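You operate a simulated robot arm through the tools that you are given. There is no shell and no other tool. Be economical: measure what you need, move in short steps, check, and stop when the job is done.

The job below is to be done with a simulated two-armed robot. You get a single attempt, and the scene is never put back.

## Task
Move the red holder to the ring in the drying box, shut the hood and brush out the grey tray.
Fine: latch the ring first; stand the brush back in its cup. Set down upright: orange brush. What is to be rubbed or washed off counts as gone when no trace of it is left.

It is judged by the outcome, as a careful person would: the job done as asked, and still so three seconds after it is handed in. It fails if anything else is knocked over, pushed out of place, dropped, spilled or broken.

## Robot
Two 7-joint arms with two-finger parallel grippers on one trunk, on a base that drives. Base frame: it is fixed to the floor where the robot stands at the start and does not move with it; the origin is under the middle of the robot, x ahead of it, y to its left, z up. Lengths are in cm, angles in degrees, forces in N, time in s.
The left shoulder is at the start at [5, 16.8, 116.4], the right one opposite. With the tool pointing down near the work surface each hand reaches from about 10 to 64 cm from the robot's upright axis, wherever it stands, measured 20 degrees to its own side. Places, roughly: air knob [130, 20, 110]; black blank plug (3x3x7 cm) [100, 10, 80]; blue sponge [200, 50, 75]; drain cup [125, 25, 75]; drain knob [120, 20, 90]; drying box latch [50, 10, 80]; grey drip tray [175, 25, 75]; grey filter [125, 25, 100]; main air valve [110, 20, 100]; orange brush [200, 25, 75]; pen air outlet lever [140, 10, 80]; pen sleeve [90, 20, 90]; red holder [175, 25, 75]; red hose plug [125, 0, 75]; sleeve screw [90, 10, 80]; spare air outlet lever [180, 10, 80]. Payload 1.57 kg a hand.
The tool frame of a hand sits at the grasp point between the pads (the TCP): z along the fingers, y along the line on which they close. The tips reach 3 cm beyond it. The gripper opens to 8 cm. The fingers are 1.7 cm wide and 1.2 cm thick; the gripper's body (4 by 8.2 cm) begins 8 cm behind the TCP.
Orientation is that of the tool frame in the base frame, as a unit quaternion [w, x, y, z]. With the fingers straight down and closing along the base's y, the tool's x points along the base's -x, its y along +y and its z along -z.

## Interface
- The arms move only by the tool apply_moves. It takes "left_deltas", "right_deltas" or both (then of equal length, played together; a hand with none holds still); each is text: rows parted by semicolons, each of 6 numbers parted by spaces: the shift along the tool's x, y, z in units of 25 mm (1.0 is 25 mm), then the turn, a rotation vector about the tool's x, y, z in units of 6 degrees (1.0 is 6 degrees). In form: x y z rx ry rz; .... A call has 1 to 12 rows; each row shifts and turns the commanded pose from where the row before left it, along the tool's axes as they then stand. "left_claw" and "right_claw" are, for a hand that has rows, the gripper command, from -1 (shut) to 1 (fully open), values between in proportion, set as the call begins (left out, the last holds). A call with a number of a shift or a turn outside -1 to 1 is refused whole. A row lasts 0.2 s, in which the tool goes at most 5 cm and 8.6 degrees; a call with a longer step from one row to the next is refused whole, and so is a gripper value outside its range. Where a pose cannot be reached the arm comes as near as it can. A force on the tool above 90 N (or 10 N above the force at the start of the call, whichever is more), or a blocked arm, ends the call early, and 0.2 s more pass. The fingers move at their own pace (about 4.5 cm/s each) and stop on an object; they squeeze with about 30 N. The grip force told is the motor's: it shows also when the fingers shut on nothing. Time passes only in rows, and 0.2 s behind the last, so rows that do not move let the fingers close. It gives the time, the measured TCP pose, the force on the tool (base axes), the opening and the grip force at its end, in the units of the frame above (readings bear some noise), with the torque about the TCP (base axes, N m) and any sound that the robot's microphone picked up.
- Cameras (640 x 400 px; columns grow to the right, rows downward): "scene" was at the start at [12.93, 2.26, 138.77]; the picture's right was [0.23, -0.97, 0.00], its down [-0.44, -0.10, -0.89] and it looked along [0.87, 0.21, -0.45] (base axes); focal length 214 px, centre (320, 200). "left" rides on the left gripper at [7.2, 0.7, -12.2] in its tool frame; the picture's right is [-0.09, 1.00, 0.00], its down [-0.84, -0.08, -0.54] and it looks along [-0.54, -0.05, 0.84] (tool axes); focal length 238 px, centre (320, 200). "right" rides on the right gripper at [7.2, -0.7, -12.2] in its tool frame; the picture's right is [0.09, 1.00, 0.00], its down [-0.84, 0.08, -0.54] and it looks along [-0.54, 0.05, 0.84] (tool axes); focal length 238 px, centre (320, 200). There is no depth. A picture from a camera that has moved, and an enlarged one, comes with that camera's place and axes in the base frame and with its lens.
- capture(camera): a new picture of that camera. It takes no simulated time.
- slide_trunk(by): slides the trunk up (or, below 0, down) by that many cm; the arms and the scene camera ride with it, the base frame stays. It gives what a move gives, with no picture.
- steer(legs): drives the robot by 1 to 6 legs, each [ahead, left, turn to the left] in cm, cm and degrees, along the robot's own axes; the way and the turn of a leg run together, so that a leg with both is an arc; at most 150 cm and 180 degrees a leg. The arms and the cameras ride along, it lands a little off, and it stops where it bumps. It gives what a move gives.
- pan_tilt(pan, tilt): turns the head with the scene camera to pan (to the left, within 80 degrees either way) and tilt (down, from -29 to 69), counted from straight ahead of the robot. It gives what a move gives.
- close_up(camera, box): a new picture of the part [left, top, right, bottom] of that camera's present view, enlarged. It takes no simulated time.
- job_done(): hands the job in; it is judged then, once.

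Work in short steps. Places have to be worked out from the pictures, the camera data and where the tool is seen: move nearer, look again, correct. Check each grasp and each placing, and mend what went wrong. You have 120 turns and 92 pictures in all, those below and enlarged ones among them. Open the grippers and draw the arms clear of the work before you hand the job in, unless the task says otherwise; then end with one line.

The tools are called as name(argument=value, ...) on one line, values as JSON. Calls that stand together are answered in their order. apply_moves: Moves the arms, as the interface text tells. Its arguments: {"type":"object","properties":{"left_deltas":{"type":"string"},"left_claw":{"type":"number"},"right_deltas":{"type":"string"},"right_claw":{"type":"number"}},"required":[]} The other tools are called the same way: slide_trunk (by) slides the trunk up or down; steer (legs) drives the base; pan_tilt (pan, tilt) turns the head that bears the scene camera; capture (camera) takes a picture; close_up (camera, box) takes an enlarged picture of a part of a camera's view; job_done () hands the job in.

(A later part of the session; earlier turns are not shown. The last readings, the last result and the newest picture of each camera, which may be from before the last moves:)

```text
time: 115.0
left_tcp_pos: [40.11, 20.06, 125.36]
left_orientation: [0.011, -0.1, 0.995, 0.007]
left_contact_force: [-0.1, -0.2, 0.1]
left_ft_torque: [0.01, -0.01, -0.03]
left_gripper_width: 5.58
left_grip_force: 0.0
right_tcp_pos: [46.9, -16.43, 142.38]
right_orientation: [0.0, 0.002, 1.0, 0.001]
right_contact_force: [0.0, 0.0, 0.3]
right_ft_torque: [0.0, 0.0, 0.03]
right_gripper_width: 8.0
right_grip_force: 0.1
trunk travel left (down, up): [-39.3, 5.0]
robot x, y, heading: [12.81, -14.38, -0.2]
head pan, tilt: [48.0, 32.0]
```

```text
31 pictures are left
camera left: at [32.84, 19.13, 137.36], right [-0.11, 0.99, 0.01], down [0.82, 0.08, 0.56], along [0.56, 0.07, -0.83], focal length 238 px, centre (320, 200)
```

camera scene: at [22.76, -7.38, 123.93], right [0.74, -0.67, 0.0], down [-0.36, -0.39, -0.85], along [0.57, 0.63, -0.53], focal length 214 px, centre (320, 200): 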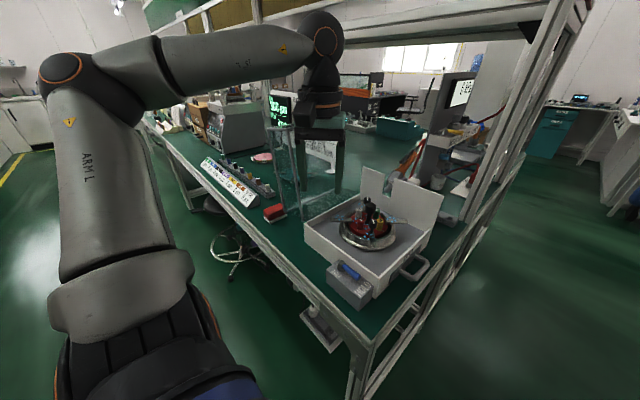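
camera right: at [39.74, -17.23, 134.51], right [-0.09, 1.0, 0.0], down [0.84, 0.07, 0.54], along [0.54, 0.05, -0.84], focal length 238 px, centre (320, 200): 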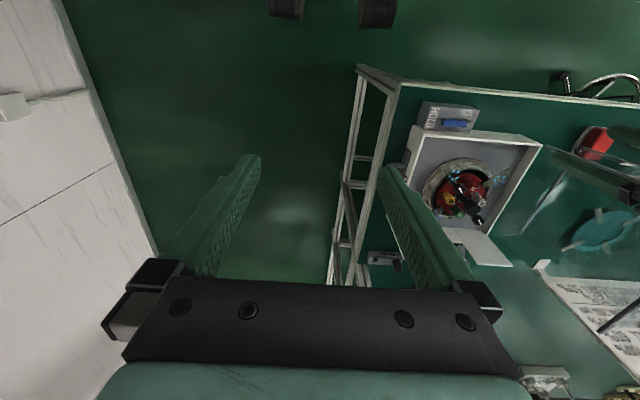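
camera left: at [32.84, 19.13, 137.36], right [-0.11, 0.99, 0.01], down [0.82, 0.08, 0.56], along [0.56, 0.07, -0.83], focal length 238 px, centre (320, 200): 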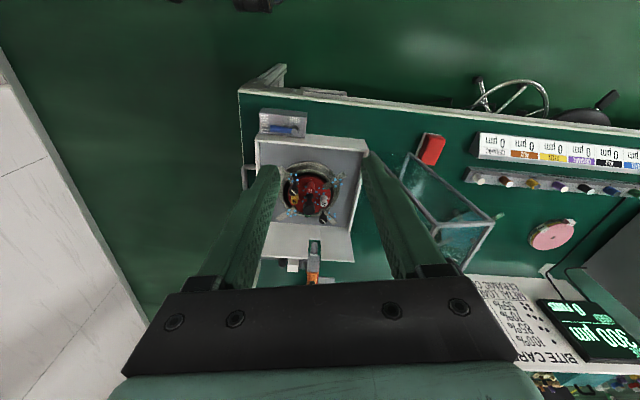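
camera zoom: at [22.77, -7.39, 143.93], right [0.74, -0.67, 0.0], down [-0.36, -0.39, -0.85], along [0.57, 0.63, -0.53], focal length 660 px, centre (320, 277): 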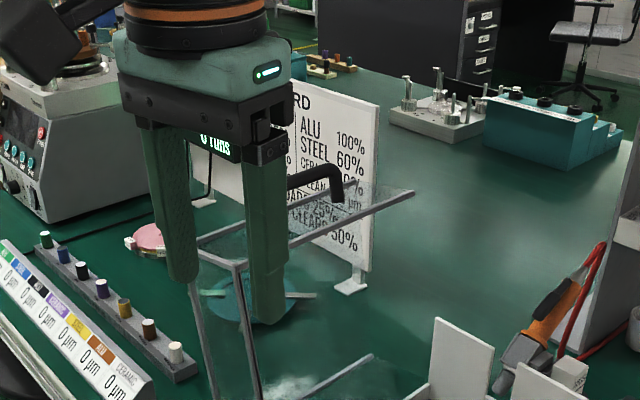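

The black U-handle sits on the hood's free side; its bar runs along x near y≈45, z≈114, x≈63–72. I reposition the base left and turn right 30°, so the left arm covers the whole closing arc.

steer(legs=[[0, 14, 0], [2.5, 0, 0], [0, 0, -30]])

pan_tilt(pan=70, tilt=35)

capture(camera="left")

capture(camera="scene")

```text
time: 118.7
left_tcp_pos: [56.16, 15.91, 125.4]
left_orientation: [0.012, 0.159, 0.987, 0.003]
left_contact_force: [0.0, -0.7, -0.2]
left_ft_torque: [-0.03, -0.02, 0.04]
left_gripper_width: 5.57
left_grip_force: 0.0
right_tcp_pos: [43.65, -19.02, 142.3]
right_orientation: [-0.001, 0.259, 0.966, 0.0]
right_contact_force: [-1.3, -0.7, -0.4]
right_ft_torque: [-0.02, 0.02, 0.01]
right_gripper_width: 8.03
right_grip_force: 0.1
trunk travel left (down, up): [-39.3, 5.0]
robot x, y, heading: [15.17, -0.07, -29.9]
head pan, tilt: [48.0, 32.0]
```

```text
time: 119.6
left_tcp_pos: [56.09, 15.95, 125.3]
left_orientation: [0.013, 0.159, 0.987, 0.003]
left_contact_force: [1.4, 0.3, 0.0]
left_ft_torque: [0.01, 0.03, -0.01]
left_gripper_width: 5.61
left_grip_force: 0.1
right_tcp_pos: [43.71, -19.05, 142.35]
right_orientation: [0.0, 0.26, 0.966, -0.001]
right_contact_force: [0.9, 0.9, 1.5]
right_ft_torque: [-0.01, 0.01, 0.0]
right_gripper_width: 7.99
right_grip_force: 0.1
trunk travel left (down, up): [-39.3, 5.0]
robot x, y, heading: [15.21, -0.01, -30.1]
head pan, tilt: [70.0, 35.0]
```

```text
30 pictures are left
camera left: at [49.29, 18.85, 137.35], right [0.4, 0.92, 0.01], down [0.76, -0.34, 0.56], along [0.52, -0.22, -0.83], focal length 238 px, centre (320, 200)
```

left: 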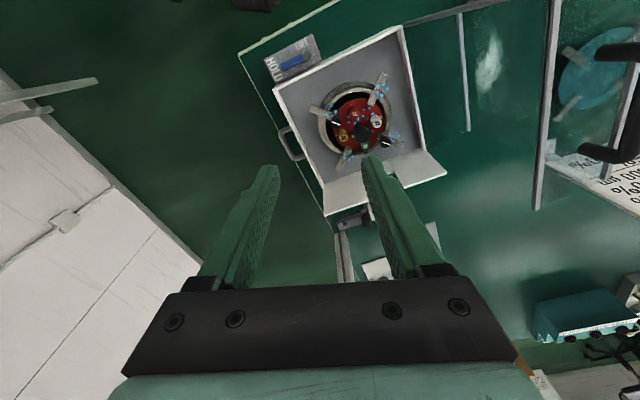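

```text
29 pictures are left
camera scene: at [25.51, 3.75, 143.47], right [0.64, -0.77, 0.0], down [-0.44, -0.37, -0.82], along [0.63, 0.53, -0.57], focal length 214 px, centre (320, 200)
```

scene: 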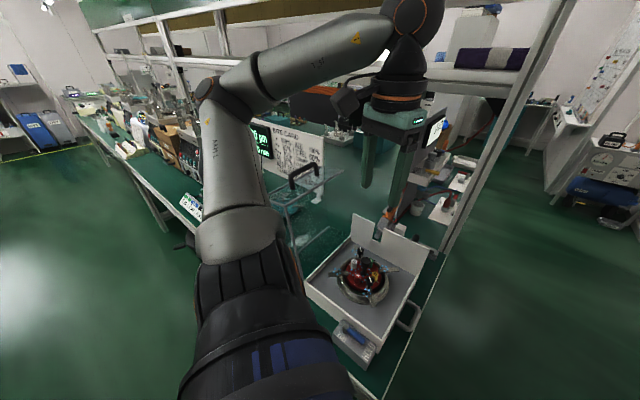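

The handle bar lies about x 60–71, y 44.2, z 114. I square the gripper to base axes and move it above the bar at height.

apply_moves(left_deltas="0 0 0 0 0 -1;0 0 0 0 0 -1;0 0 0 0 0 -1;-0.44 1 0 0 0 0;-0.44 1 0 0 0 0;-0.44 1 0 0 0 0;-0.44 1 0 0 0 0;-0.44 1 0 0 0 0;-0.44 1 0 0 0 0;-0.44 1 0 0 0 0;-0.44 1 0 0 0 0;0 0 0 0 0 0", left_claw=0.3)

capture(camera="left")

```text
time: 122.2
left_tcp_pos: [64.96, 36.04, 125.76]
left_orientation: [0.014, 0.003, 1.0, 0.0]
left_contact_force: [0.1, 0.3, -0.2]
left_ft_torque: [0.01, -0.02, -0.03]
left_gripper_width: 5.21
left_grip_force: 0.0
right_tcp_pos: [43.71, -19.16, 142.36]
right_orientation: [0.0, 0.26, 0.966, 0.0]
right_contact_force: [0.1, -0.4, 0.2]
right_ft_torque: [0.02, 0.03, 0.02]
right_gripper_width: 8.02
right_grip_force: 0.0
trunk travel left (down, up): [-39.3, 5.0]
robot x, y, heading: [15.44, -0.13, -29.8]
head pan, tilt: [70.0, 35.0]
```

```text
28 pictures are left
camera left: at [57.58, 36.75, 137.69], right [0.1, 1.0, 0.01], down [0.82, -0.08, 0.56], along [0.56, -0.05, -0.83], focal length 238 px, centre (320, 200)
```

left: 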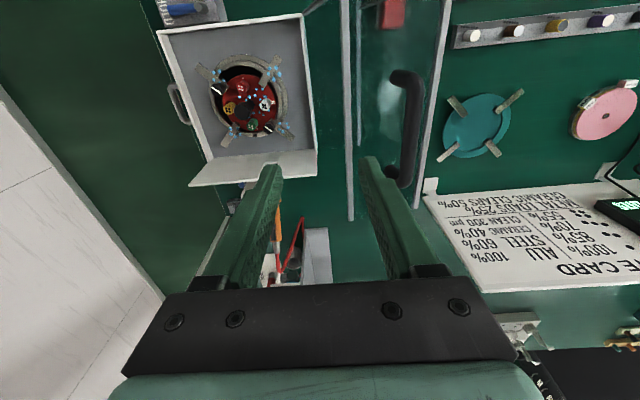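

The bar is at about (66, 45, 114). I move over it with the fingers open either side and descend to z≈114.5.

apply_moves(left_deltas="-0.12 0.89 0 0 0 0;-0.12 0.89 0 0 0 0;-0.12 0.89 0 0 0 0;-0.12 0.89 0 0 0 0;0 0 0.6 0 0 0;0 0 0.6 0 0 0;0 0 0.6 0 0 0;0 0 0 0 0 0", left_claw=0.6)

capture(camera="left")

close_up(camera="scene", box=[230, 110, 390, 240])

```text
time: 124.0
left_tcp_pos: [65.65, 42.6, 120.26]
left_orientation: [0.013, 0.002, 1.0, 0.001]
left_contact_force: [0.3, 0.6, -0.5]
left_ft_torque: [-0.04, 0.04, 0.01]
left_gripper_width: 6.43
left_grip_force: 0.2
left hand out of reach, approached as far as the arm can: row 3, 4
right_tcp_pos: [43.72, -19.05, 142.37]
right_orientation: [0.0, 0.259, 0.966, 0.0]
right_contact_force: [-0.8, -0.5, -0.1]
right_ft_torque: [0.0, 0.01, -0.03]
right_gripper_width: 7.99
right_grip_force: 0.1
trunk travel left (down, up): [-39.3, 5.0]
robot x, y, heading: [15.49, 0.03, -30.0]
head pan, tilt: [70.0, 35.0]
```

```text
27 pictures are left
camera left: at [58.2, 43.31, 132.32], right [0.1, 1.0, 0.0], down [0.82, -0.08, 0.56], along [0.56, -0.05, -0.83], focal length 238 px, centre (320, 200)
```

left: 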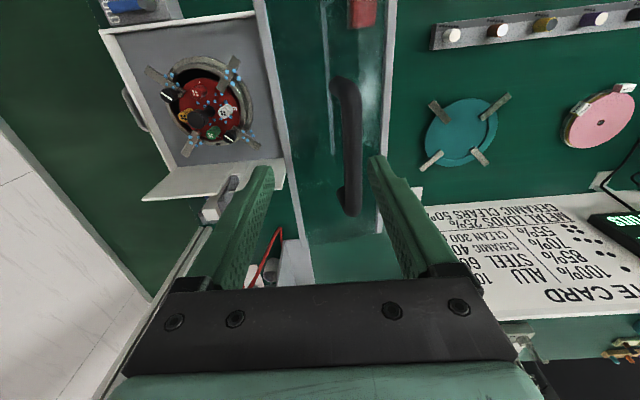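

```text
3.08 times, centred on (310, 175) of scene
camera zoom: at [25.5, 3.75, 143.47], right [0.64, -0.77, 0.0], down [-0.44, -0.37, -0.82], along [0.63, 0.53, -0.57], focal length 660 px, centre (351, 277)
```

zoom: 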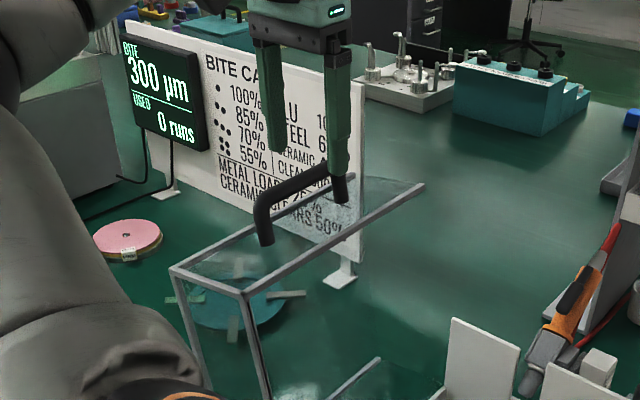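

The arm ran out of reach at y=42.6 while the bar is at y≈45.1. I shift the base 2.6 cm in +y, carrying the hand over the bar.

steer(legs=[[-1.3, 2.25, 0]])

capture(camera="left")

```text
time: 124.9
left_tcp_pos: [65.74, 45.2, 120.35]
left_orientation: [0.014, 0.003, 1.0, 0.001]
left_contact_force: [0.1, -0.2, 0.3]
left_ft_torque: [-0.02, -0.03, 0.0]
left_gripper_width: 6.38
left_grip_force: 0.0
right_tcp_pos: [43.65, -16.41, 142.28]
right_orientation: [0.0, 0.26, 0.966, -0.001]
right_contact_force: [-0.5, 1.3, 0.0]
right_ft_torque: [-0.05, 0.03, -0.01]
right_gripper_width: 8.0
right_grip_force: 0.0
trunk travel left (down, up): [-39.3, 5.0]
robot x, y, heading: [14.96, 2.6, -30.1]
head pan, tilt: [70.0, 35.0]
```

```text
25 pictures are left
camera left: at [58.2, 45.96, 132.29], right [0.1, 1.0, 0.0], down [0.82, -0.08, 0.56], along [0.56, -0.05, -0.83], focal length 238 px, centre (320, 200)
```

left: 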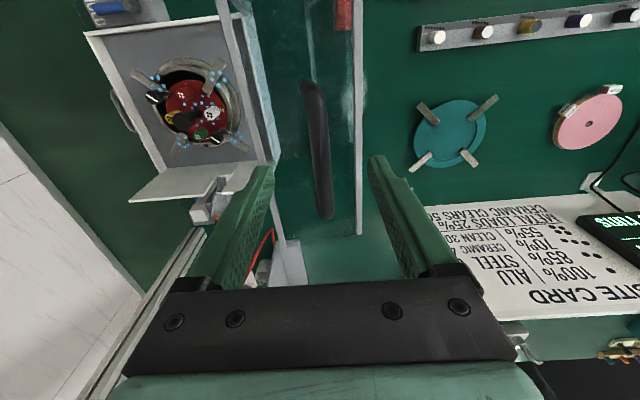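

The bar is centred between the fingers. I descend and close to a loose cage around it.

apply_moves(left_deltas="0 0 0.6 0 0 0;0 0 0.6 0 0 0;0 0 0.6 0 0 0;0 0 0.5 0 0 0;0 0 0 0 0 0")

apply_moves(left_deltas="0 0 0 0 0 0;0 0 0 0 0 0;0 0 0 0 0 0", left_claw=-0.35)

close_up(camera="scene", box=[230, 110, 390, 240])

```text
time: 126.1
left_tcp_pos: [65.77, 45.13, 114.48]
left_orientation: [0.012, 0.002, 1.0, 0.001]
left_contact_force: [-0.4, -0.4, 0.2]
left_ft_torque: [0.0, 0.0, 0.04]
left_gripper_width: 6.41
left_grip_force: 0.1
right_tcp_pos: [43.81, -16.44, 142.32]
right_orientation: [0.0, 0.26, 0.966, 0.001]
right_contact_force: [-0.4, -0.4, 0.6]
right_ft_torque: [0.01, 0.03, 0.0]
right_gripper_width: 8.0
right_grip_force: 0.1
trunk travel left (down, up): [-39.3, 5.0]
robot x, y, heading: [15.53, 2.45, -30.2]
head pan, tilt: [70.0, 35.0]
```

```text
time: 126.9
left_tcp_pos: [65.77, 45.22, 114.53]
left_orientation: [0.012, 0.004, 1.0, 0.001]
left_contact_force: [0.4, 0.2, 0.3]
left_ft_torque: [0.0, -0.01, -0.01]
left_gripper_width: 2.59
left_grip_force: 0.1
right_tcp_pos: [43.69, -16.31, 142.35]
right_orientation: [0.0, 0.26, 0.966, 0.0]
right_contact_force: [-0.9, -0.3, -0.5]
right_ft_torque: [0.01, 0.03, 0.04]
right_gripper_width: 8.02
right_grip_force: 0.0
trunk travel left (down, up): [-39.3, 5.0]
robot x, y, heading: [15.4, 2.4, -30.1]
head pan, tilt: [70.0, 35.0]
```

```text
3.08 times, centred on (310, 175) of scene
camera zoom: at [25.49, 6.34, 143.46], right [0.64, -0.77, 0.0], down [-0.44, -0.37, -0.82], along [0.63, 0.53, -0.57], focal length 660 px, centre (351, 277)
```

zoom: 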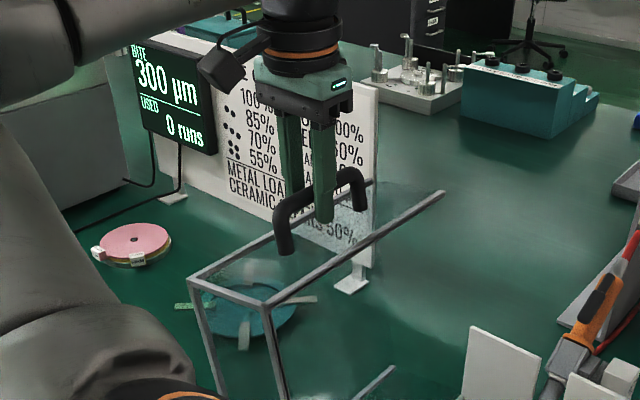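

The bar is caged. First phase: pull the hood over its top along the arc (radius ≈31.4 cm about y 34.7, z 84.2), reading the force.

apply_moves(left_deltas="0 -0.5 -0.14 0 0 0;0 -0.5 -0.12 0 0 0;0 -0.5 -0.11 0 0 0;0 -0.5 -0.1 0 0 0;0 -0.5 -0.06 0 0 0;0 -0.5 -0.05 0 0 0;0 -0.5 -0.04 0 0 0;0 -0.5 -0.02 0 0 0;0 0 0 0 0 0")

close_up(camera="scene", box=[230, 110, 410, 260])

```text
time: 128.9
left_tcp_pos: [65.55, 35.11, 116.03]
left_orientation: [0.014, 0.003, 1.0, 0.001]
left_contact_force: [-0.6, 0.7, -0.9]
left_ft_torque: [0.03, -0.01, 0.02]
left_gripper_width: 2.63
left_grip_force: 0.3
right_tcp_pos: [43.68, -16.35, 142.53]
right_orientation: [0.0, 0.26, 0.966, 0.001]
right_contact_force: [-0.2, 0.1, -0.9]
right_ft_torque: [0.0, -0.01, 0.02]
right_gripper_width: 7.99
right_grip_force: 0.2
trunk travel left (down, up): [-39.3, 5.0]
robot x, y, heading: [14.98, 2.46, -30.0]
head pan, tilt: [70.0, 35.0]
```

```text
2.67 times, centred on (320, 185) of scene
camera zoom: at [25.48, 6.36, 143.46], right [0.64, -0.77, 0.0], down [-0.44, -0.37, -0.82], along [0.63, 0.53, -0.57], focal length 572 px, centre (320, 240)
```

zoom: 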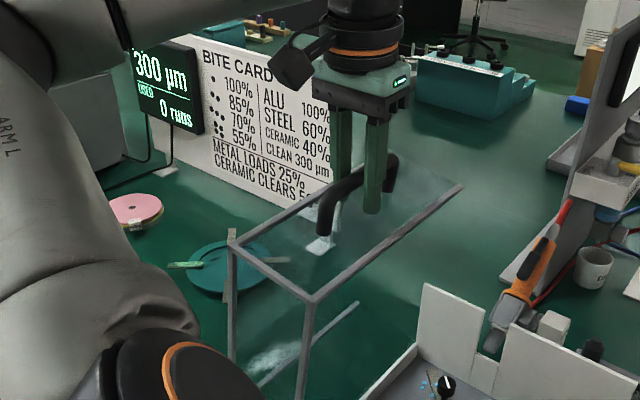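

It moves freely at almost no force. Now I grip the bar firmly for the part where gravity takes over, and continue the arc.

apply_moves(left_deltas="0 0 0 0 0 0;0 0 0 0 0 0;0 0 0 0 0 0", left_claw=-1)

apply_moves(left_deltas="0 -0.55 0.03 0 0 0;0 -0.55 0.04 0 0 0;0 -0.55 0.06 0 0 0;0 -0.55 0.08 0 0 0;0 -0.53 0.11 0 0 0;0 -0.53 0.13 0 0 0;0 -0.52 0.15 0 0 0;0 -0.52 0.17 0 0 0;0 0 0 0 0 0")

close_up(camera="scene", box=[230, 110, 410, 260])

```text
time: 129.7
left_tcp_pos: [65.63, 35.12, 116.17]
left_orientation: [0.014, 0.003, 1.0, 0.0]
left_contact_force: [-0.8, 0.3, -0.4]
left_ft_torque: [-0.06, 0.08, 0.2]
left_gripper_width: 1.57
left_grip_force: 31.7
right_tcp_pos: [43.71, -16.45, 142.32]
right_orientation: [0.0, 0.261, 0.965, 0.0]
right_contact_force: [-0.6, -0.1, -0.6]
right_ft_torque: [0.0, 0.0, 0.02]
right_gripper_width: 8.02
right_grip_force: 0.1
trunk travel left (down, up): [-39.3, 5.0]
robot x, y, heading: [15.29, 2.74, -30.2]
head pan, tilt: [70.0, 35.0]
```

```text
time: 131.7
left_tcp_pos: [65.77, 24.17, 114.25]
left_orientation: [0.015, 0.002, 1.0, 0.001]
left_contact_force: [4.4, -5.7, 18.5]
left_ft_torque: [-0.07, -0.31, 0.28]
left_gripper_width: 1.56
left_grip_force: 31.5
right_tcp_pos: [43.62, -16.71, 142.33]
right_orientation: [0.0, 0.26, 0.966, 0.002]
right_contact_force: [0.6, 0.0, 0.1]
right_ft_torque: [0.0, 0.01, -0.01]
right_gripper_width: 8.0
right_grip_force: 0.0
trunk travel left (down, up): [-39.3, 5.0]
robot x, y, heading: [15.07, 2.59, -30.1]
head pan, tilt: [70.0, 35.0]
```

```text
2.67 times, centred on (320, 185) of scene
camera zoom: at [25.36, 6.18, 143.49], right [0.64, -0.77, 0.0], down [-0.44, -0.37, -0.82], along [0.63, 0.53, -0.57], focal length 572 px, centre (320, 240)
```

zoom: 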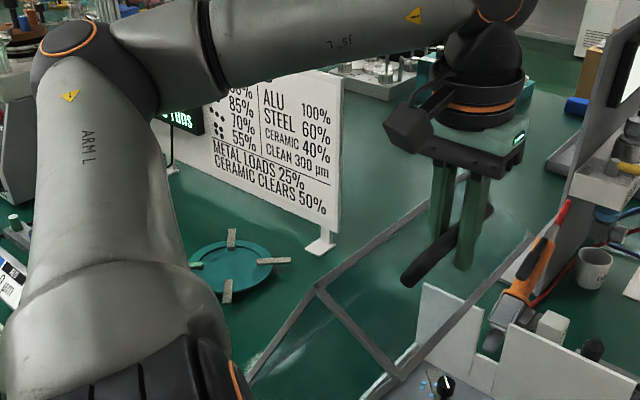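

The force (18 N up, slightly -y) is radially outward: my arc runs a bit too tight. I ease the hand up 0.5 cm and read again.

apply_moves(left_deltas="0 -0.03 -0.2 0 0 0;0 0 0 0 0 0;0 0 0 0 0 0")

```text
time: 132.5
left_tcp_pos: [65.56, 24.45, 114.4]
left_orientation: [0.009, 0.003, 1.0, 0.003]
left_contact_force: [-2.5, 4.7, -13.1]
left_ft_torque: [0.02, -0.74, 0.31]
left_gripper_width: 1.55
left_grip_force: 31.5
right_tcp_pos: [43.78, -16.3, 142.29]
right_orientation: [0.0, 0.26, 0.966, 0.0]
right_contact_force: [0.5, 0.6, -0.1]
right_ft_torque: [0.01, 0.0, -0.01]
right_gripper_width: 8.0
right_grip_force: 0.2
trunk travel left (down, up): [-39.3, 5.0]
robot x, y, heading: [15.0, 2.39, -30.0]
head pan, tilt: [70.0, 35.0]
```

The neutral arc lies about midway, so the arc is R≈31.8 about (34.7, 84.2). I continue on to about θ=130°, in small steps.

apply_moves(left_deltas="0 -0.58 0.25 0 0 0;0 -0.57 0.27 0 0 0;0 -0.55 0.3 0 0 0;0 -0.54 0.32 0 0 0;0 0 0 0 0 0")

```text
time: 133.7
left_tcp_pos: [65.7, 18.68, 111.98]
left_orientation: [0.015, 0.002, 1.0, 0.0]
left_contact_force: [-6.1, -4.5, 7.8]
left_ft_torque: [-0.1, 0.22, 0.33]
left_gripper_width: 1.56
left_grip_force: 31.1
right_tcp_pos: [43.53, -16.62, 142.35]
right_orientation: [0.001, 0.26, 0.966, 0.0]
right_contact_force: [-0.3, -0.4, -1.0]
right_ft_torque: [-0.01, 0.0, 0.0]
right_gripper_width: 7.97
right_grip_force: 0.0
trunk travel left (down, up): [-39.3, 5.0]
robot x, y, heading: [15.22, 2.79, -30.0]
head pan, tilt: [70.0, 35.0]
```

Force small. Continue to θ≈140°.

apply_moves(left_deltas="0 -0.47 0.26 0 0 0;0 -0.46 0.31 0 0 0;0 -0.45 0.33 0 0 0;0 -0.43 0.36 0 0 0;0 -0.41 0.37 0 0 0;0 -0.4 0.39 0 0 0;0 -0.39 0.41 0 0 0;0 -0.37 0.42 0 0 0;0 0 0 0 0 0")

close_up(camera="scene", box=[230, 110, 450, 290])

```text
time: 135.7
left_tcp_pos: [65.52, 10.1, 105.01]
left_orientation: [0.016, 0.002, 1.0, 0.0]
left_contact_force: [-8.6, -15.1, 11.5]
left_ft_torque: [-0.08, -0.22, 0.39]
left_gripper_width: 1.58
left_grip_force: 30.8
right_tcp_pos: [43.44, -16.72, 142.37]
right_orientation: [0.002, 0.259, 0.966, 0.002]
right_contact_force: [0.1, 0.0, -0.5]
right_ft_torque: [0.01, -0.02, 0.0]
right_gripper_width: 8.02
right_grip_force: 0.0
trunk travel left (down, up): [-39.3, 5.0]
robot x, y, heading: [15.18, 2.27, -30.1]
head pan, tilt: [70.0, 35.0]
```

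```text
2.22 times, centred on (340, 200) of scene
camera zoom: at [25.25, 6.13, 143.5], right [0.64, -0.77, 0.0], down [-0.44, -0.37, -0.82], along [0.63, 0.53, -0.57], focal length 477 px, centre (276, 200)
```

zoom: 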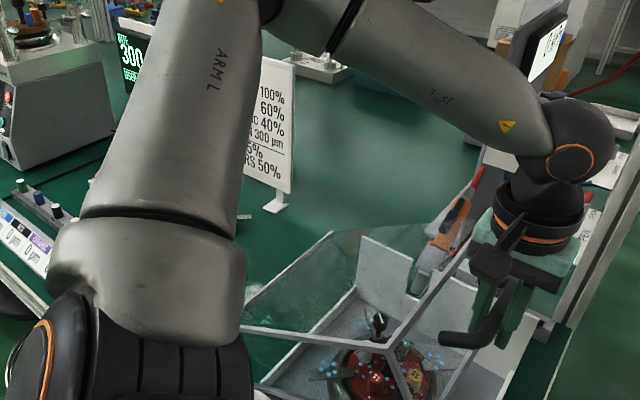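

Hood is half closed and controlled. Continue with a slightly larger radius.

apply_moves(left_deltas="0 -0.4 0.38 0 0 0;0 -0.38 0.42 0 0 0;0 -0.37 0.45 0 0 0;0 -0.35 0.47 0 0 0;0 0 0 0 0 0")

```text
time: 136.9
left_tcp_pos: [65.68, 6.87, 100.32]
left_orientation: [0.013, 0.002, 1.0, 0.003]
left_contact_force: [-13.7, 5.6, -4.4]
left_ft_torque: [0.04, 0.0, 0.52]
left_gripper_width: 1.59
left_grip_force: 31.5
right_tcp_pos: [43.59, -16.26, 142.22]
right_orientation: [0.002, 0.259, 0.966, 0.001]
right_contact_force: [-0.2, -0.7, -0.5]
right_ft_torque: [0.02, 0.01, -0.02]
right_gripper_width: 8.0
right_grip_force: 0.0
trunk travel left (down, up): [-39.3, 5.0]
robot x, y, heading: [15.49, 2.38, -29.7]
head pan, tilt: [70.0, 35.0]
```

Small sideways force builds up from the slight tool tilt; I compensate in x and go on to θ≈160°.

apply_moves(left_deltas="0.06 -0.27 0.49 0 0 0;0.05 -0.25 0.51 0 0 0;0.04 -0.22 0.52 0 0 0;0.03 -0.2 0.53 0 0 0;0 0 0 0 0 0")

close_up(camera="scene", box=[250, 150, 450, 310])

```text
time: 138.1
left_tcp_pos: [65.65, 4.19, 95.46]
left_orientation: [0.014, 0.002, 1.0, 0.0]
left_contact_force: [0.7, 4.7, -2.8]
left_ft_torque: [-0.01, -0.55, 0.45]
left_gripper_width: 1.56
left_grip_force: 31.4
right_tcp_pos: [43.76, -16.38, 142.43]
right_orientation: [0.0, 0.259, 0.966, 0.0]
right_contact_force: [0.0, -1.0, 0.3]
right_ft_torque: [-0.02, -0.01, 0.02]
right_gripper_width: 7.98
right_grip_force: 0.0
trunk travel left (down, up): [-39.3, 5.0]
robot x, y, heading: [15.32, 2.63, -30.0]
head pan, tilt: [70.0, 35.0]
```

```text
2.50 times, centred on (350, 230) of scene
camera zoom: at [25.52, 6.39, 143.46], right [0.64, -0.77, 0.0], down [-0.44, -0.37, -0.82], along [0.63, 0.53, -0.57], focal length 536 px, centre (245, 125)
```

zoom: 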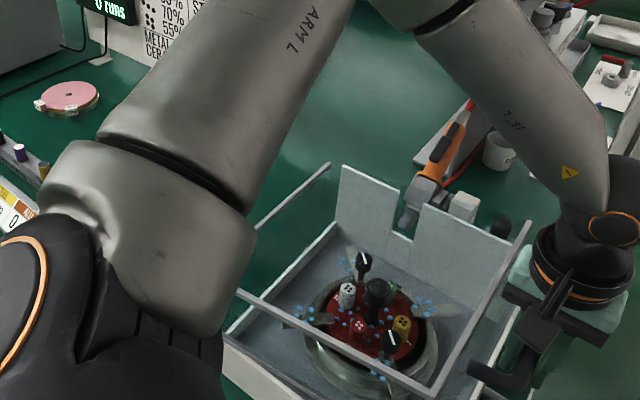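

Nearly shut. Continue down, then finish in finer steps, watching for the stop.

apply_moves(left_deltas="0.01 -0.15 0.4 0 0 0;0.01 -0.13 0.4 0 0 0;0.01 -0.1 0.4 0 0 0;0.01 -0.08 0.4 0 0 0;0 0 0 0 0 0")

apply_moves(left_deltas="0 -0.03 0.2 0 0 0;0 -0.03 0.2 0 0 0;0 0 0 0 0 0")

close_up(camera="scene", box=[250, 150, 450, 310])

```text
time: 139.3
left_tcp_pos: [65.71, 2.85, 91.25]
left_orientation: [0.015, 0.003, 1.0, 0.0]
left_contact_force: [3.6, -2.2, -0.3]
left_ft_torque: [0.01, -0.09, 0.47]
left_gripper_width: 1.56
left_grip_force: 31.5
right_tcp_pos: [43.76, -16.52, 142.37]
right_orientation: [0.0, 0.26, 0.966, 0.0]
right_contact_force: [-0.7, 0.9, 0.1]
right_ft_torque: [-0.01, 0.0, -0.01]
right_gripper_width: 7.99
right_grip_force: 0.1
trunk travel left (down, up): [-39.3, 5.0]
robot x, y, heading: [15.24, 2.54, -29.8]
head pan, tilt: [70.0, 35.0]
```

```text
time: 140.1
left_tcp_pos: [65.81, 2.69, 90.39]
left_orientation: [0.014, 0.005, 1.0, 0.0]
left_contact_force: [3.6, -10.1, 0.4]
left_ft_torque: [-0.02, -0.17, 0.46]
left_gripper_width: 1.57
left_grip_force: 31.5
right_tcp_pos: [43.68, -16.41, 142.22]
right_orientation: [0.0, 0.259, 0.966, 0.001]
right_contact_force: [0.3, 0.0, -0.1]
right_ft_torque: [-0.04, 0.03, -0.05]
right_gripper_width: 8.01
right_grip_force: 0.2
trunk travel left (down, up): [-39.3, 5.0]
robot x, y, heading: [15.26, 2.77, -30.2]
head pan, tilt: [70.0, 35.0]
```

```text
2.50 times, centred on (350, 230) of scene
camera zoom: at [25.52, 6.22, 143.47], right [0.64, -0.77, 0.0], down [-0.44, -0.37, -0.82], along [0.63, 0.53, -0.57], focal length 536 px, centre (245, 125)
```

zoom: 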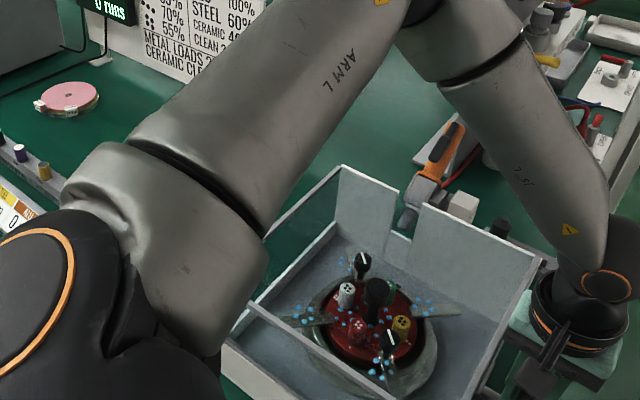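

Keep lowering in fine steps until the stop is felt.

apply_moves(left_deltas="0 -0.05 0.15 0 0 0;0 -0.02 0.15 0 0 0;0 0 0.1 0 0 0;0 0 0 0 0 0")

apply_moves(left_deltas="0 0 0.15 0 0 0;0 0 0.15 0 0 0;0 0 0 0 0 0")

```text
time: 141.1
left_tcp_pos: [65.68, 2.56, 89.45]
left_orientation: [0.015, 0.003, 1.0, 0.0]
left_contact_force: [-1.8, -9.1, 18.5]
left_ft_torque: [-0.03, 0.54, 0.51]
left_gripper_width: 1.57
left_grip_force: 31.1
right_tcp_pos: [43.51, -16.52, 142.47]
right_orientation: [0.001, 0.26, 0.966, 0.001]
right_contact_force: [-0.1, -0.7, 0.4]
right_ft_torque: [-0.01, 0.03, -0.03]
right_gripper_width: 7.99
right_grip_force: 0.1
trunk travel left (down, up): [-39.3, 5.0]
robot x, y, heading: [14.95, 2.72, -29.9]
head pan, tilt: [70.0, 35.0]
```

```text
time: 141.9
left_tcp_pos: [65.57, 2.67, 89.29]
left_orientation: [0.018, 0.004, 1.0, -0.005]
left_contact_force: [2.3, -14.5, 25.5]
left_ft_torque: [-0.02, 0.08, 0.52]
left_gripper_width: 1.62
left_grip_force: 31.0
left hand out of reach, approached as far as the arm can: row 2
right_tcp_pos: [43.56, -16.55, 142.38]
right_orientation: [0.001, 0.26, 0.966, 0.002]
right_contact_force: [0.0, 0.7, 0.6]
right_ft_torque: [0.0, -0.01, -0.03]
right_gripper_width: 7.98
right_grip_force: 0.0
trunk travel left (down, up): [-39.3, 5.0]
robot x, y, heading: [15.22, 2.57, -29.9]
head pan, tilt: [70.0, 35.0]
```

The hood has met its stop (25 N up). I open slightly and withdraw straight up.

apply_moves(left_deltas="0 0 0 0 0 0;0 0 0 0 0 0;0 0 0 0 0 0", left_claw=-0.25)

apply_moves(left_deltas="0 0 -0.4 0 0 0;0 0 -0.5 0 0 0;0 0 -0.7 0 0 0;0 0 -0.8 0 0 0;0 0 -0.8 0 0 0;0 0 -0.8 0 0 0;0 0 -0.8 0 0 0;0 0 -0.8 0 0 0;0 0 0 0 0 0")

close_up(camera="scene", box=[250, 150, 450, 310])

```text
time: 142.7
left_tcp_pos: [65.77, 3.18, 88.89]
left_orientation: [0.014, 0.002, 1.0, 0.001]
left_contact_force: [0.0, 0.0, 0.2]
left_ft_torque: [-0.03, 0.04, 0.01]
left_gripper_width: 3.01
left_grip_force: 0.0
right_tcp_pos: [43.72, -16.31, 142.34]
right_orientation: [0.0, 0.26, 0.966, 0.001]
right_contact_force: [0.0, -0.1, -0.9]
right_ft_torque: [0.02, -0.03, -0.03]
right_gripper_width: 8.01
right_grip_force: 0.1
trunk travel left (down, up): [-39.3, 5.0]
robot x, y, heading: [14.98, 2.28, -30.2]
head pan, tilt: [70.0, 35.0]
```

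```text
time: 144.7
left_tcp_pos: [65.19, 3.03, 102.82]
left_orientation: [0.013, 0.002, 1.0, 0.001]
left_contact_force: [0.4, -0.3, -0.3]
left_ft_torque: [0.01, -0.02, 0.0]
left_gripper_width: 2.99
left_grip_force: 0.0
right_tcp_pos: [43.75, -16.57, 142.34]
right_orientation: [0.001, 0.26, 0.966, 0.0]
right_contact_force: [-0.1, 0.5, 0.1]
right_ft_torque: [0.0, 0.01, 0.0]
right_gripper_width: 8.0
right_grip_force: 0.1
trunk travel left (down, up): [-39.3, 5.0]
robot x, y, heading: [15.39, 2.84, -29.8]
head pan, tilt: [70.0, 35.0]
```

```text
2.50 times, centred on (350, 230) of scene
camera zoom: at [25.5, 6.34, 143.46], right [0.64, -0.77, 0.0], down [-0.44, -0.37, -0.82], along [0.63, 0.53, -0.57], focal length 536 px, centre (245, 125)
```

zoom: 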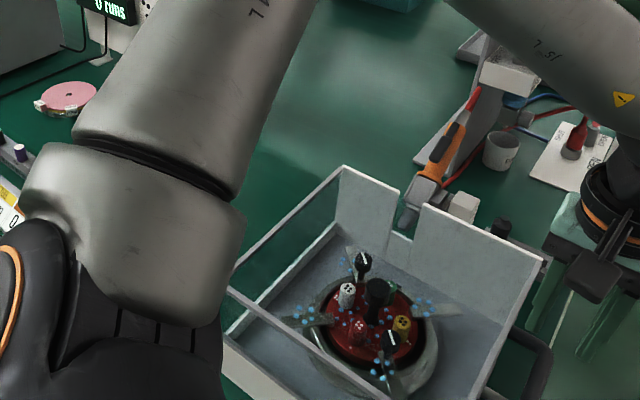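

The hood is shut with its top level, and the holder is inside. Now I back out and drive to the far end of the bench for the brushing.

steer(legs=[[-20, 0, 0], [0, 0, 30], [0, -68, 0], [150, 0, 0], [45, 0, 0]])

slide_trunk(by=-20)

apply_moves(left_deltas="0 0 -1 0 0 0;0 0 -1 0 0 0;0 0 -1 0 0 0;0 0 -1 0 0 0;0 0 -1 0 0 0;0 0 -1 0 0 0;0 0 -1 0 0 0;0 0 -1 0 0 0;0 0 0 0 0 0")

```text
time: 163.1
left_tcp_pos: [233.59, -38.38, 102.86]
left_orientation: [0.013, -0.234, 0.972, 0.004]
left_contact_force: [0.7, 0.2, -0.2]
left_ft_torque: [-0.01, 0.01, 0.01]
left_gripper_width: 2.99
left_grip_force: 0.1
right_tcp_pos: [223.49, -65.47, 142.26]
right_orientation: [0.0, 0.025, 1.0, 0.0]
right_contact_force: [0.3, 0.0, 0.8]
right_ft_torque: [-0.01, 0.0, -0.02]
right_gripper_width: 8.0
right_grip_force: 0.1
trunk travel left (down, up): [-39.3, 5.0]
robot x, y, heading: [189.47, -61.41, -2.9]
head pan, tilt: [70.0, 35.0]
```

```text
time: 165.2
left_tcp_pos: [233.57, -38.39, 82.81]
left_orientation: [0.012, -0.234, 0.972, 0.004]
left_contact_force: [0.6, 0.7, 0.3]
left_ft_torque: [0.0, 0.04, 0.03]
left_gripper_width: 2.98
left_grip_force: 0.1
right_tcp_pos: [223.44, -65.46, 122.41]
right_orientation: [0.0, 0.025, 1.0, 0.0]
right_contact_force: [-0.1, 0.8, -0.5]
right_ft_torque: [0.0, -0.02, 0.0]
right_gripper_width: 8.01
right_grip_force: 0.1
trunk travel left (down, up): [-19.3, 25.0]
robot x, y, heading: [189.45, -61.4, -2.6]
head pan, tilt: [70.0, 35.0]
```

```text
time: 167.2
left_tcp_pos: [233.39, -38.65, 102.85]
left_orientation: [0.011, -0.233, 0.972, 0.003]
left_contact_force: [0.1, -0.5, -0.4]
left_ft_torque: [0.01, 0.01, -0.04]
left_gripper_width: 3.01
left_grip_force: 0.1
right_tcp_pos: [223.41, -65.44, 122.24]
right_orientation: [0.0, 0.024, 1.0, 0.0]
right_contact_force: [0.2, 0.2, -0.3]
right_ft_torque: [0.02, -0.01, 0.0]
right_gripper_width: 8.02
right_grip_force: 0.1
trunk travel left (down, up): [-19.3, 25.0]
robot x, y, heading: [189.66, -61.53, -2.7]
head pan, tilt: [70.0, 35.0]
```

Now turn to heading 60° and approach to about (198, -27).

steer(legs=[[0, 0, 62.7], [28, 8, 0], [6, 2, 0]])

pan_tilt(pan=40, tilt=40)

capture(camera="scene")

capture(camera="left")

```text
time: 172.5
left_tcp_pos: [198.99, 22.45, 102.74]
left_orientation: [0.009, -0.7, 0.714, 0.009]
left_contact_force: [0.1, 1.0, -0.3]
left_ft_torque: [-0.03, -0.02, -0.01]
left_gripper_width: 3.03
left_grip_force: 0.0
right_tcp_pos: [217.79, 1.09, 122.3]
right_orientation: [0.001, -0.494, 0.869, 0.0]
right_contact_force: [0.5, -0.2, -0.5]
right_ft_torque: [-0.01, 0.02, -0.01]
right_gripper_width: 8.0
right_grip_force: 0.1
trunk travel left (down, up): [-19.3, 25.0]
robot x, y, heading: [198.7, -27.24, 59.2]
head pan, tilt: [70.0, 35.0]
```

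```text
time: 173.5
left_tcp_pos: [198.95, 22.53, 102.8]
left_orientation: [0.009, -0.7, 0.714, 0.01]
left_contact_force: [-0.3, -0.1, 0.1]
left_ft_torque: [0.01, -0.03, 0.0]
left_gripper_width: 3.0
left_grip_force: 0.1
right_tcp_pos: [217.82, 1.08, 122.33]
right_orientation: [0.0, -0.493, 0.87, 0.001]
right_contact_force: [0.8, 0.4, 0.0]
right_ft_torque: [0.0, 0.01, 0.01]
right_gripper_width: 8.01
right_grip_force: 0.0
trunk travel left (down, up): [-19.3, 25.0]
robot x, y, heading: [198.58, -26.86, 59.3]
head pan, tilt: [40.0, 40.0]
```

```text
17 pictures are left
camera scene: at [199.14, -15.17, 122.71], right [0.99, 0.16, 0.0], down [0.1, -0.63, -0.77], along [-0.12, 0.76, -0.64], focal length 214 px, centre (320, 200)
```

scene: 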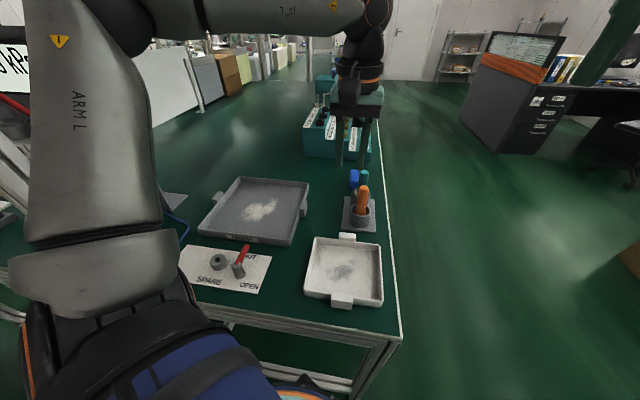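

```text
16 pictures are left
camera left: at [198.24, 14.98, 114.74], right [-0.99, 0.11, 0.0], down [0.09, 0.82, 0.56], along [0.06, 0.56, -0.83], focal length 238 px, centre (320, 200)
```

left: 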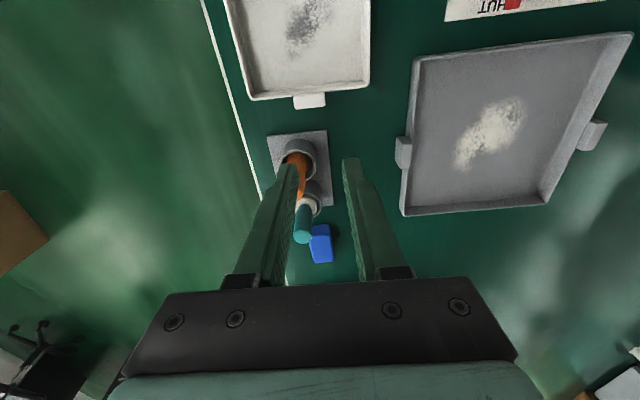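

The brush stands at about (203, 30.2), top z≈89; the powder streak runs from (168, 26.5) to (176.5, 38). I bring the open left gripper over the brush.

apply_moves(left_deltas="-0.8 -0.4 0 0 0 0;-0.8 -0.4 0 0 0 0;-0.8 -0.4 0 0 0 0;-0.65 -0.36 0.5 0 0 0;0 0 0.9 0 0 0;0 0 0.9 0 0 0;0 0 0 0 0 0", left_claw=0.5)

capture(camera="left")

```text
time: 175.1
left_tcp_pos: [203.03, 30.05, 97.42]
left_orientation: [0.009, -0.7, 0.714, 0.009]
left_contact_force: [-0.5, 0.2, 0.3]
left_ft_torque: [0.04, 0.01, -0.02]
left_gripper_width: 5.98
left_grip_force: 0.0
right_tcp_pos: [217.85, 1.1, 122.3]
right_orientation: [0.001, -0.493, 0.87, 0.0]
right_contact_force: [-0.1, -0.8, 0.0]
right_ft_torque: [-0.04, -0.01, 0.02]
right_gripper_width: 8.0
right_grip_force: 0.0
trunk travel left (down, up): [-19.3, 25.0]
robot x, y, heading: [198.59, -26.89, 59.4]
head pan, tilt: [40.0, 40.0]
```

```text
15 pictures are left
camera left: at [202.28, 22.65, 109.19], right [-0.99, 0.11, 0.0], down [0.09, 0.82, 0.56], along [0.06, 0.56, -0.83], focal length 238 px, centre (320, 200)
```

left: 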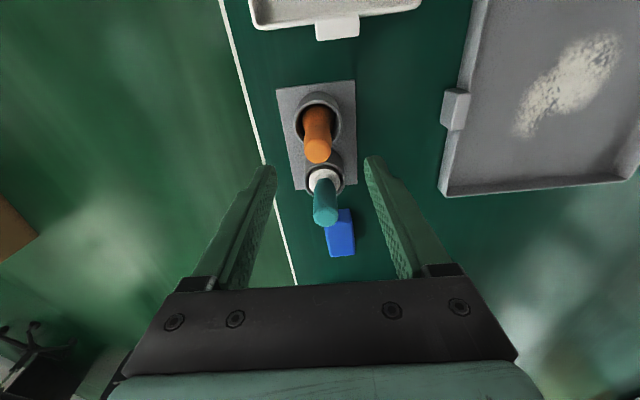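

The brush top is at (203.35, 30.6), nearly centred. I descend around the handle and grip it.

apply_moves(left_deltas="-0.06 -0.12 0.8 0 0 0;0 0 0.9 0 0 0;0 0 0.9 0 0 0;0 0 0.9 0 0 0;0 0 0.85 0 0 0;0 0 0 0 0 0")

apply_moves(left_deltas="0 0 0 0 0 0;0 0 0 0 0 0;0 0 0 0 0 0;0 0 0 0 0 0", left_claw=-1)

apply_moves(left_deltas="0 0 -0.4 0 0 0;0 0 -0.6 0 0 0;0 0 -0.8 0 0 0;0 0 -0.8 0 0 0;0 0 -0.8 0 0 0;0 0 -0.8 0 0 0;0 0 0 0 0 0")

capture(camera="scene")

```text
time: 176.5
left_tcp_pos: [203.26, 30.79, 86.46]
left_orientation: [0.008, -0.7, 0.714, 0.01]
left_contact_force: [-0.1, 0.2, 0.2]
left_ft_torque: [0.02, -0.06, 0.0]
left_gripper_width: 6.02
left_grip_force: 0.1
right_tcp_pos: [217.8, 1.06, 122.41]
right_orientation: [-0.001, -0.492, 0.87, 0.001]
right_contact_force: [0.0, -0.6, -0.2]
right_ft_torque: [0.0, -0.02, 0.01]
right_gripper_width: 8.02
right_grip_force: 0.0
trunk travel left (down, up): [-19.3, 25.0]
robot x, y, heading: [197.98, -27.44, 59.2]
head pan, tilt: [40.0, 40.0]
```

```text
time: 177.5
left_tcp_pos: [203.24, 30.79, 86.36]
left_orientation: [0.009, -0.7, 0.714, 0.01]
left_contact_force: [-0.2, 0.3, 0.6]
left_ft_torque: [0.0, 0.0, 0.0]
left_gripper_width: 2.4
left_grip_force: 30.1
right_tcp_pos: [217.91, 1.06, 122.34]
right_orientation: [0.0, -0.493, 0.87, 0.001]
right_contact_force: [-0.4, 0.3, 0.1]
right_ft_torque: [-0.01, 0.0, -0.02]
right_gripper_width: 8.01
right_grip_force: 0.0
trunk travel left (down, up): [-19.3, 25.0]
robot x, y, heading: [198.67, -27.06, 58.9]
head pan, tilt: [40.0, 40.0]
```

```text
time: 179.1
left_tcp_pos: [203.35, 30.33, 96.95]
left_orientation: [0.009, -0.7, 0.714, 0.01]
left_contact_force: [-0.3, 0.4, -1.3]
left_ft_torque: [0.0, 0.0, -0.02]
left_gripper_width: 2.4
left_grip_force: 29.9
right_tcp_pos: [217.89, 1.05, 122.38]
right_orientation: [0.0, -0.493, 0.87, 0.0]
right_contact_force: [0.3, 0.3, 0.2]
right_ft_torque: [0.01, -0.02, 0.02]
right_gripper_width: 7.98
right_grip_force: 0.0
trunk travel left (down, up): [-19.3, 25.0]
robot x, y, heading: [198.34, -27.14, 59.2]
head pan, tilt: [40.0, 40.0]
```

```text
14 pictures are left
camera scene: at [199.15, -15.16, 122.71], right [0.99, 0.16, 0.0], down [0.1, -0.63, -0.77], along [-0.12, 0.76, -0.64], focal length 214 px, centre (320, 200)
```

scene: 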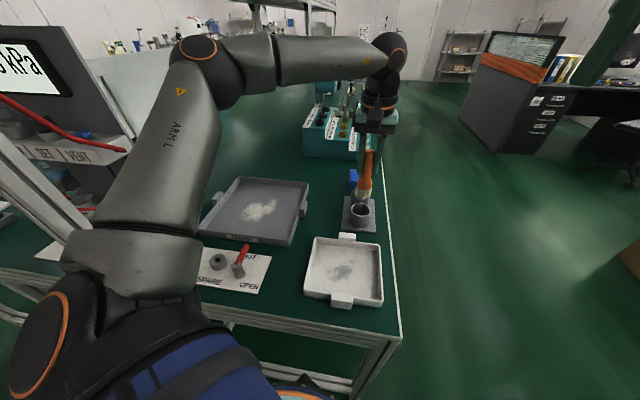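

The brush is held, bristle tip about 11 cm below the TCP. I carry it over the tray, to the far end of the powder streak, staying high.

apply_moves(left_deltas="-0.2 0.9 0 0 0 0;-0.25 0.9 0 0 0 0;-0.25 0.9 0 0 0 0;-0.25 0.9 0 0 0 0;-0.25 0.9 0 0 0 0;-0.25 0.9 0 0 0 0;-0.25 0.9 0 0 0 0;-0.25 0.9 0 0 0 0;-0.25 0.9 0 0 0 0;-0.25 0.9 0 0 0 0;-0.25 0.9 0 0 0 0;-0.25 0.9 0 0 0 0")

capture(camera="left")

```text
time: 181.7
left_tcp_pos: [176.46, 38.09, 97.12]
left_orientation: [0.009, -0.701, 0.713, 0.01]
left_contact_force: [-0.6, 0.3, -0.9]
left_ft_torque: [0.02, 0.0, 0.01]
left_gripper_width: 2.43
left_grip_force: 29.9
right_tcp_pos: [217.82, 1.05, 122.35]
right_orientation: [0.0, -0.493, 0.87, 0.0]
right_contact_force: [-0.7, -0.3, -0.3]
right_ft_torque: [0.02, -0.01, 0.02]
right_gripper_width: 8.01
right_grip_force: 0.1
trunk travel left (down, up): [-19.3, 25.0]
robot x, y, heading: [198.41, -27.12, 59.4]
head pan, tilt: [40.0, 40.0]
```

```text
13 pictures are left
camera left: at [175.73, 30.59, 109.09], right [-0.99, 0.11, 0.0], down [0.09, 0.82, 0.56], along [0.06, 0.56, -0.83], focal length 238 px, centre (320, 200)
```

left: 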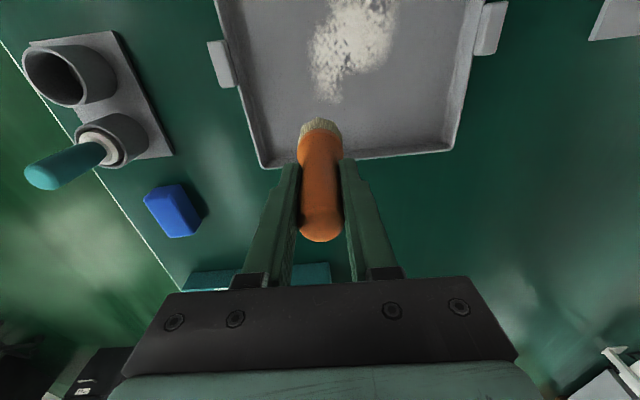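

The powder covers roughly x 166–178, y 25–38. I lower the brush at its near-right corner until the bristles touch the tray floor.

apply_moves(left_deltas="0 -0.4 0.9 0 0 0;0 0 0.9 0 0 0;0 0 0.9 0 0 0;0 0 0.9 0 0 0;0 0 0.2 0 0 0;0 0 0.15 0 0 0;0 0 0 0 0 0")

apply_moves(left_deltas="0 0 0.12 0 0 0;0 0 0.12 0 0 0;0 0 0 0 0 0")

```text
time: 183.3
left_tcp_pos: [177.51, 38.47, 87.23]
left_orientation: [0.009, -0.7, 0.714, 0.01]
left_contact_force: [0.3, 0.5, -0.5]
left_ft_torque: [0.03, 0.0, -0.01]
left_gripper_width: 2.45
left_grip_force: 30.1
right_tcp_pos: [217.83, 1.09, 122.33]
right_orientation: [0.001, -0.493, 0.87, 0.0]
right_contact_force: [0.6, -0.3, 0.4]
right_ft_torque: [0.0, -0.03, -0.02]
right_gripper_width: 7.99
right_grip_force: 0.0
trunk travel left (down, up): [-19.3, 25.0]
robot x, y, heading: [198.17, -27.03, 59.0]
head pan, tilt: [40.0, 40.0]
```

```text
time: 184.1
left_tcp_pos: [177.39, 38.35, 86.61]
left_orientation: [0.008, -0.7, 0.714, 0.01]
left_contact_force: [0.5, -0.3, -0.3]
left_ft_torque: [0.03, -0.04, -0.03]
left_gripper_width: 2.46
left_grip_force: 30.5
right_tcp_pos: [217.81, 1.12, 122.39]
right_orientation: [-0.001, -0.492, 0.87, 0.0]
right_contact_force: [-0.3, 0.7, -0.2]
right_ft_torque: [0.03, 0.04, -0.02]
right_gripper_width: 7.99
right_grip_force: 0.1
trunk travel left (down, up): [-19.3, 25.0]
robot x, y, heading: [198.21, -27.48, 59.5]
head pan, tilt: [40.0, 40.0]
```

Barely any load yet (-0.3 vs -1 N). A little further down.

apply_moves(left_deltas="0 0 0.1 0 0 0;0 0 0.1 0 0 0;0 0 0 0 0 0")

apply_moves(left_deltas="0 0 0.1 0 0 0;0 0 0 0 0 0")

```text
time: 184.9
left_tcp_pos: [177.48, 38.31, 86.24]
left_orientation: [0.009, -0.7, 0.714, 0.009]
left_contact_force: [0.3, 0.6, -0.6]
left_ft_torque: [0.0, 0.01, 0.01]
left_gripper_width: 2.43
left_grip_force: 29.9
right_tcp_pos: [217.82, 1.0, 122.31]
right_orientation: [-0.001, -0.494, 0.869, -0.001]
right_contact_force: [-0.4, -0.1, 0.2]
right_ft_torque: [0.02, 0.0, 0.01]
right_gripper_width: 7.99
right_grip_force: 0.1
trunk travel left (down, up): [-19.3, 25.0]
robot x, y, heading: [198.49, -26.91, 59.0]
head pan, tilt: [40.0, 40.0]
```

```text
time: 185.5
left_tcp_pos: [177.38, 38.47, 86.06]
left_orientation: [0.011, -0.7, 0.714, 0.012]
left_contact_force: [-1.0, -1.5, 9.5]
left_ft_torque: [-0.16, 0.06, -0.01]
left_gripper_width: 2.43
left_grip_force: 29.9
right_tcp_pos: [217.82, 0.89, 122.45]
right_orientation: [0.0, -0.493, 0.87, 0.001]
right_contact_force: [-1.1, 0.4, -0.1]
right_ft_torque: [0.0, 0.0, 0.0]
right_gripper_width: 8.03
right_grip_force: 0.0
trunk travel left (down, up): [-19.3, 25.0]
robot x, y, heading: [198.6, -27.46, 59.3]
head pan, tilt: [40.0, 40.0]
```

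Bristles touch at z≈86.1 (~10 N). I ease slightly and begin back-and-forth strokes along x, stepping 1.8 cm in -y, compensating the slight tool tilt.

apply_moves(left_deltas="0 1 -0.03 0 0 0;0 1 0 0 0 0;0 1 0 0 0 0;0 1 0 0 0 0;0 1 0 0 0 0;0.72 0 -0.019 0 0 0;0 -1 0 0 0 0;0 -1 0 0 0 0;0 -1 0 0 0 0;0 -1 0 0 0 0;0 -1 0 0 0 0;0.72 0 -0.019 0 0 0")

close_up(camera="scene", box=[190, 150, 320, 250])

```text
time: 188.1
left_tcp_pos: [177.4, 34.65, 86.03]
left_orientation: [0.01, -0.7, 0.714, 0.009]
left_contact_force: [-1.1, -0.2, 6.1]
left_ft_torque: [0.01, -0.07, -0.02]
left_gripper_width: 2.43
left_grip_force: 30.2
right_tcp_pos: [217.82, 1.01, 122.38]
right_orientation: [0.0, -0.493, 0.87, 0.001]
right_contact_force: [-0.1, -0.7, -0.5]
right_ft_torque: [0.01, 0.01, -0.01]
right_gripper_width: 8.01
right_grip_force: 0.0
trunk travel left (down, up): [-19.3, 25.0]
robot x, y, heading: [198.62, -27.18, 59.3]
head pan, tilt: [40.0, 40.0]
```

```text
4.00 times, centred on (255, 200) of scene
camera zoom: at [199.16, -15.22, 122.71], right [0.99, 0.16, 0.0], down [0.1, -0.63, -0.77], along [-0.12, 0.76, -0.64], focal length 858 px, centre (580, 200)
```

zoom: 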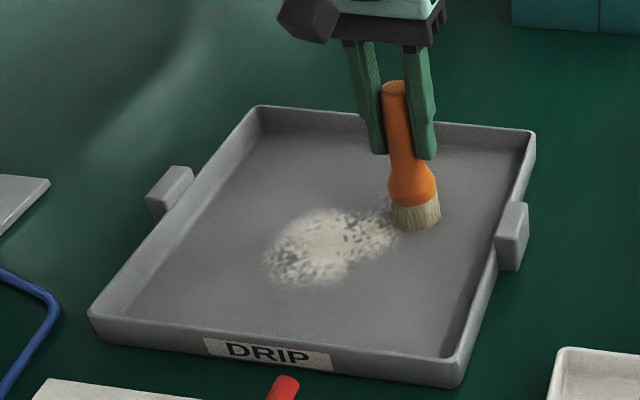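

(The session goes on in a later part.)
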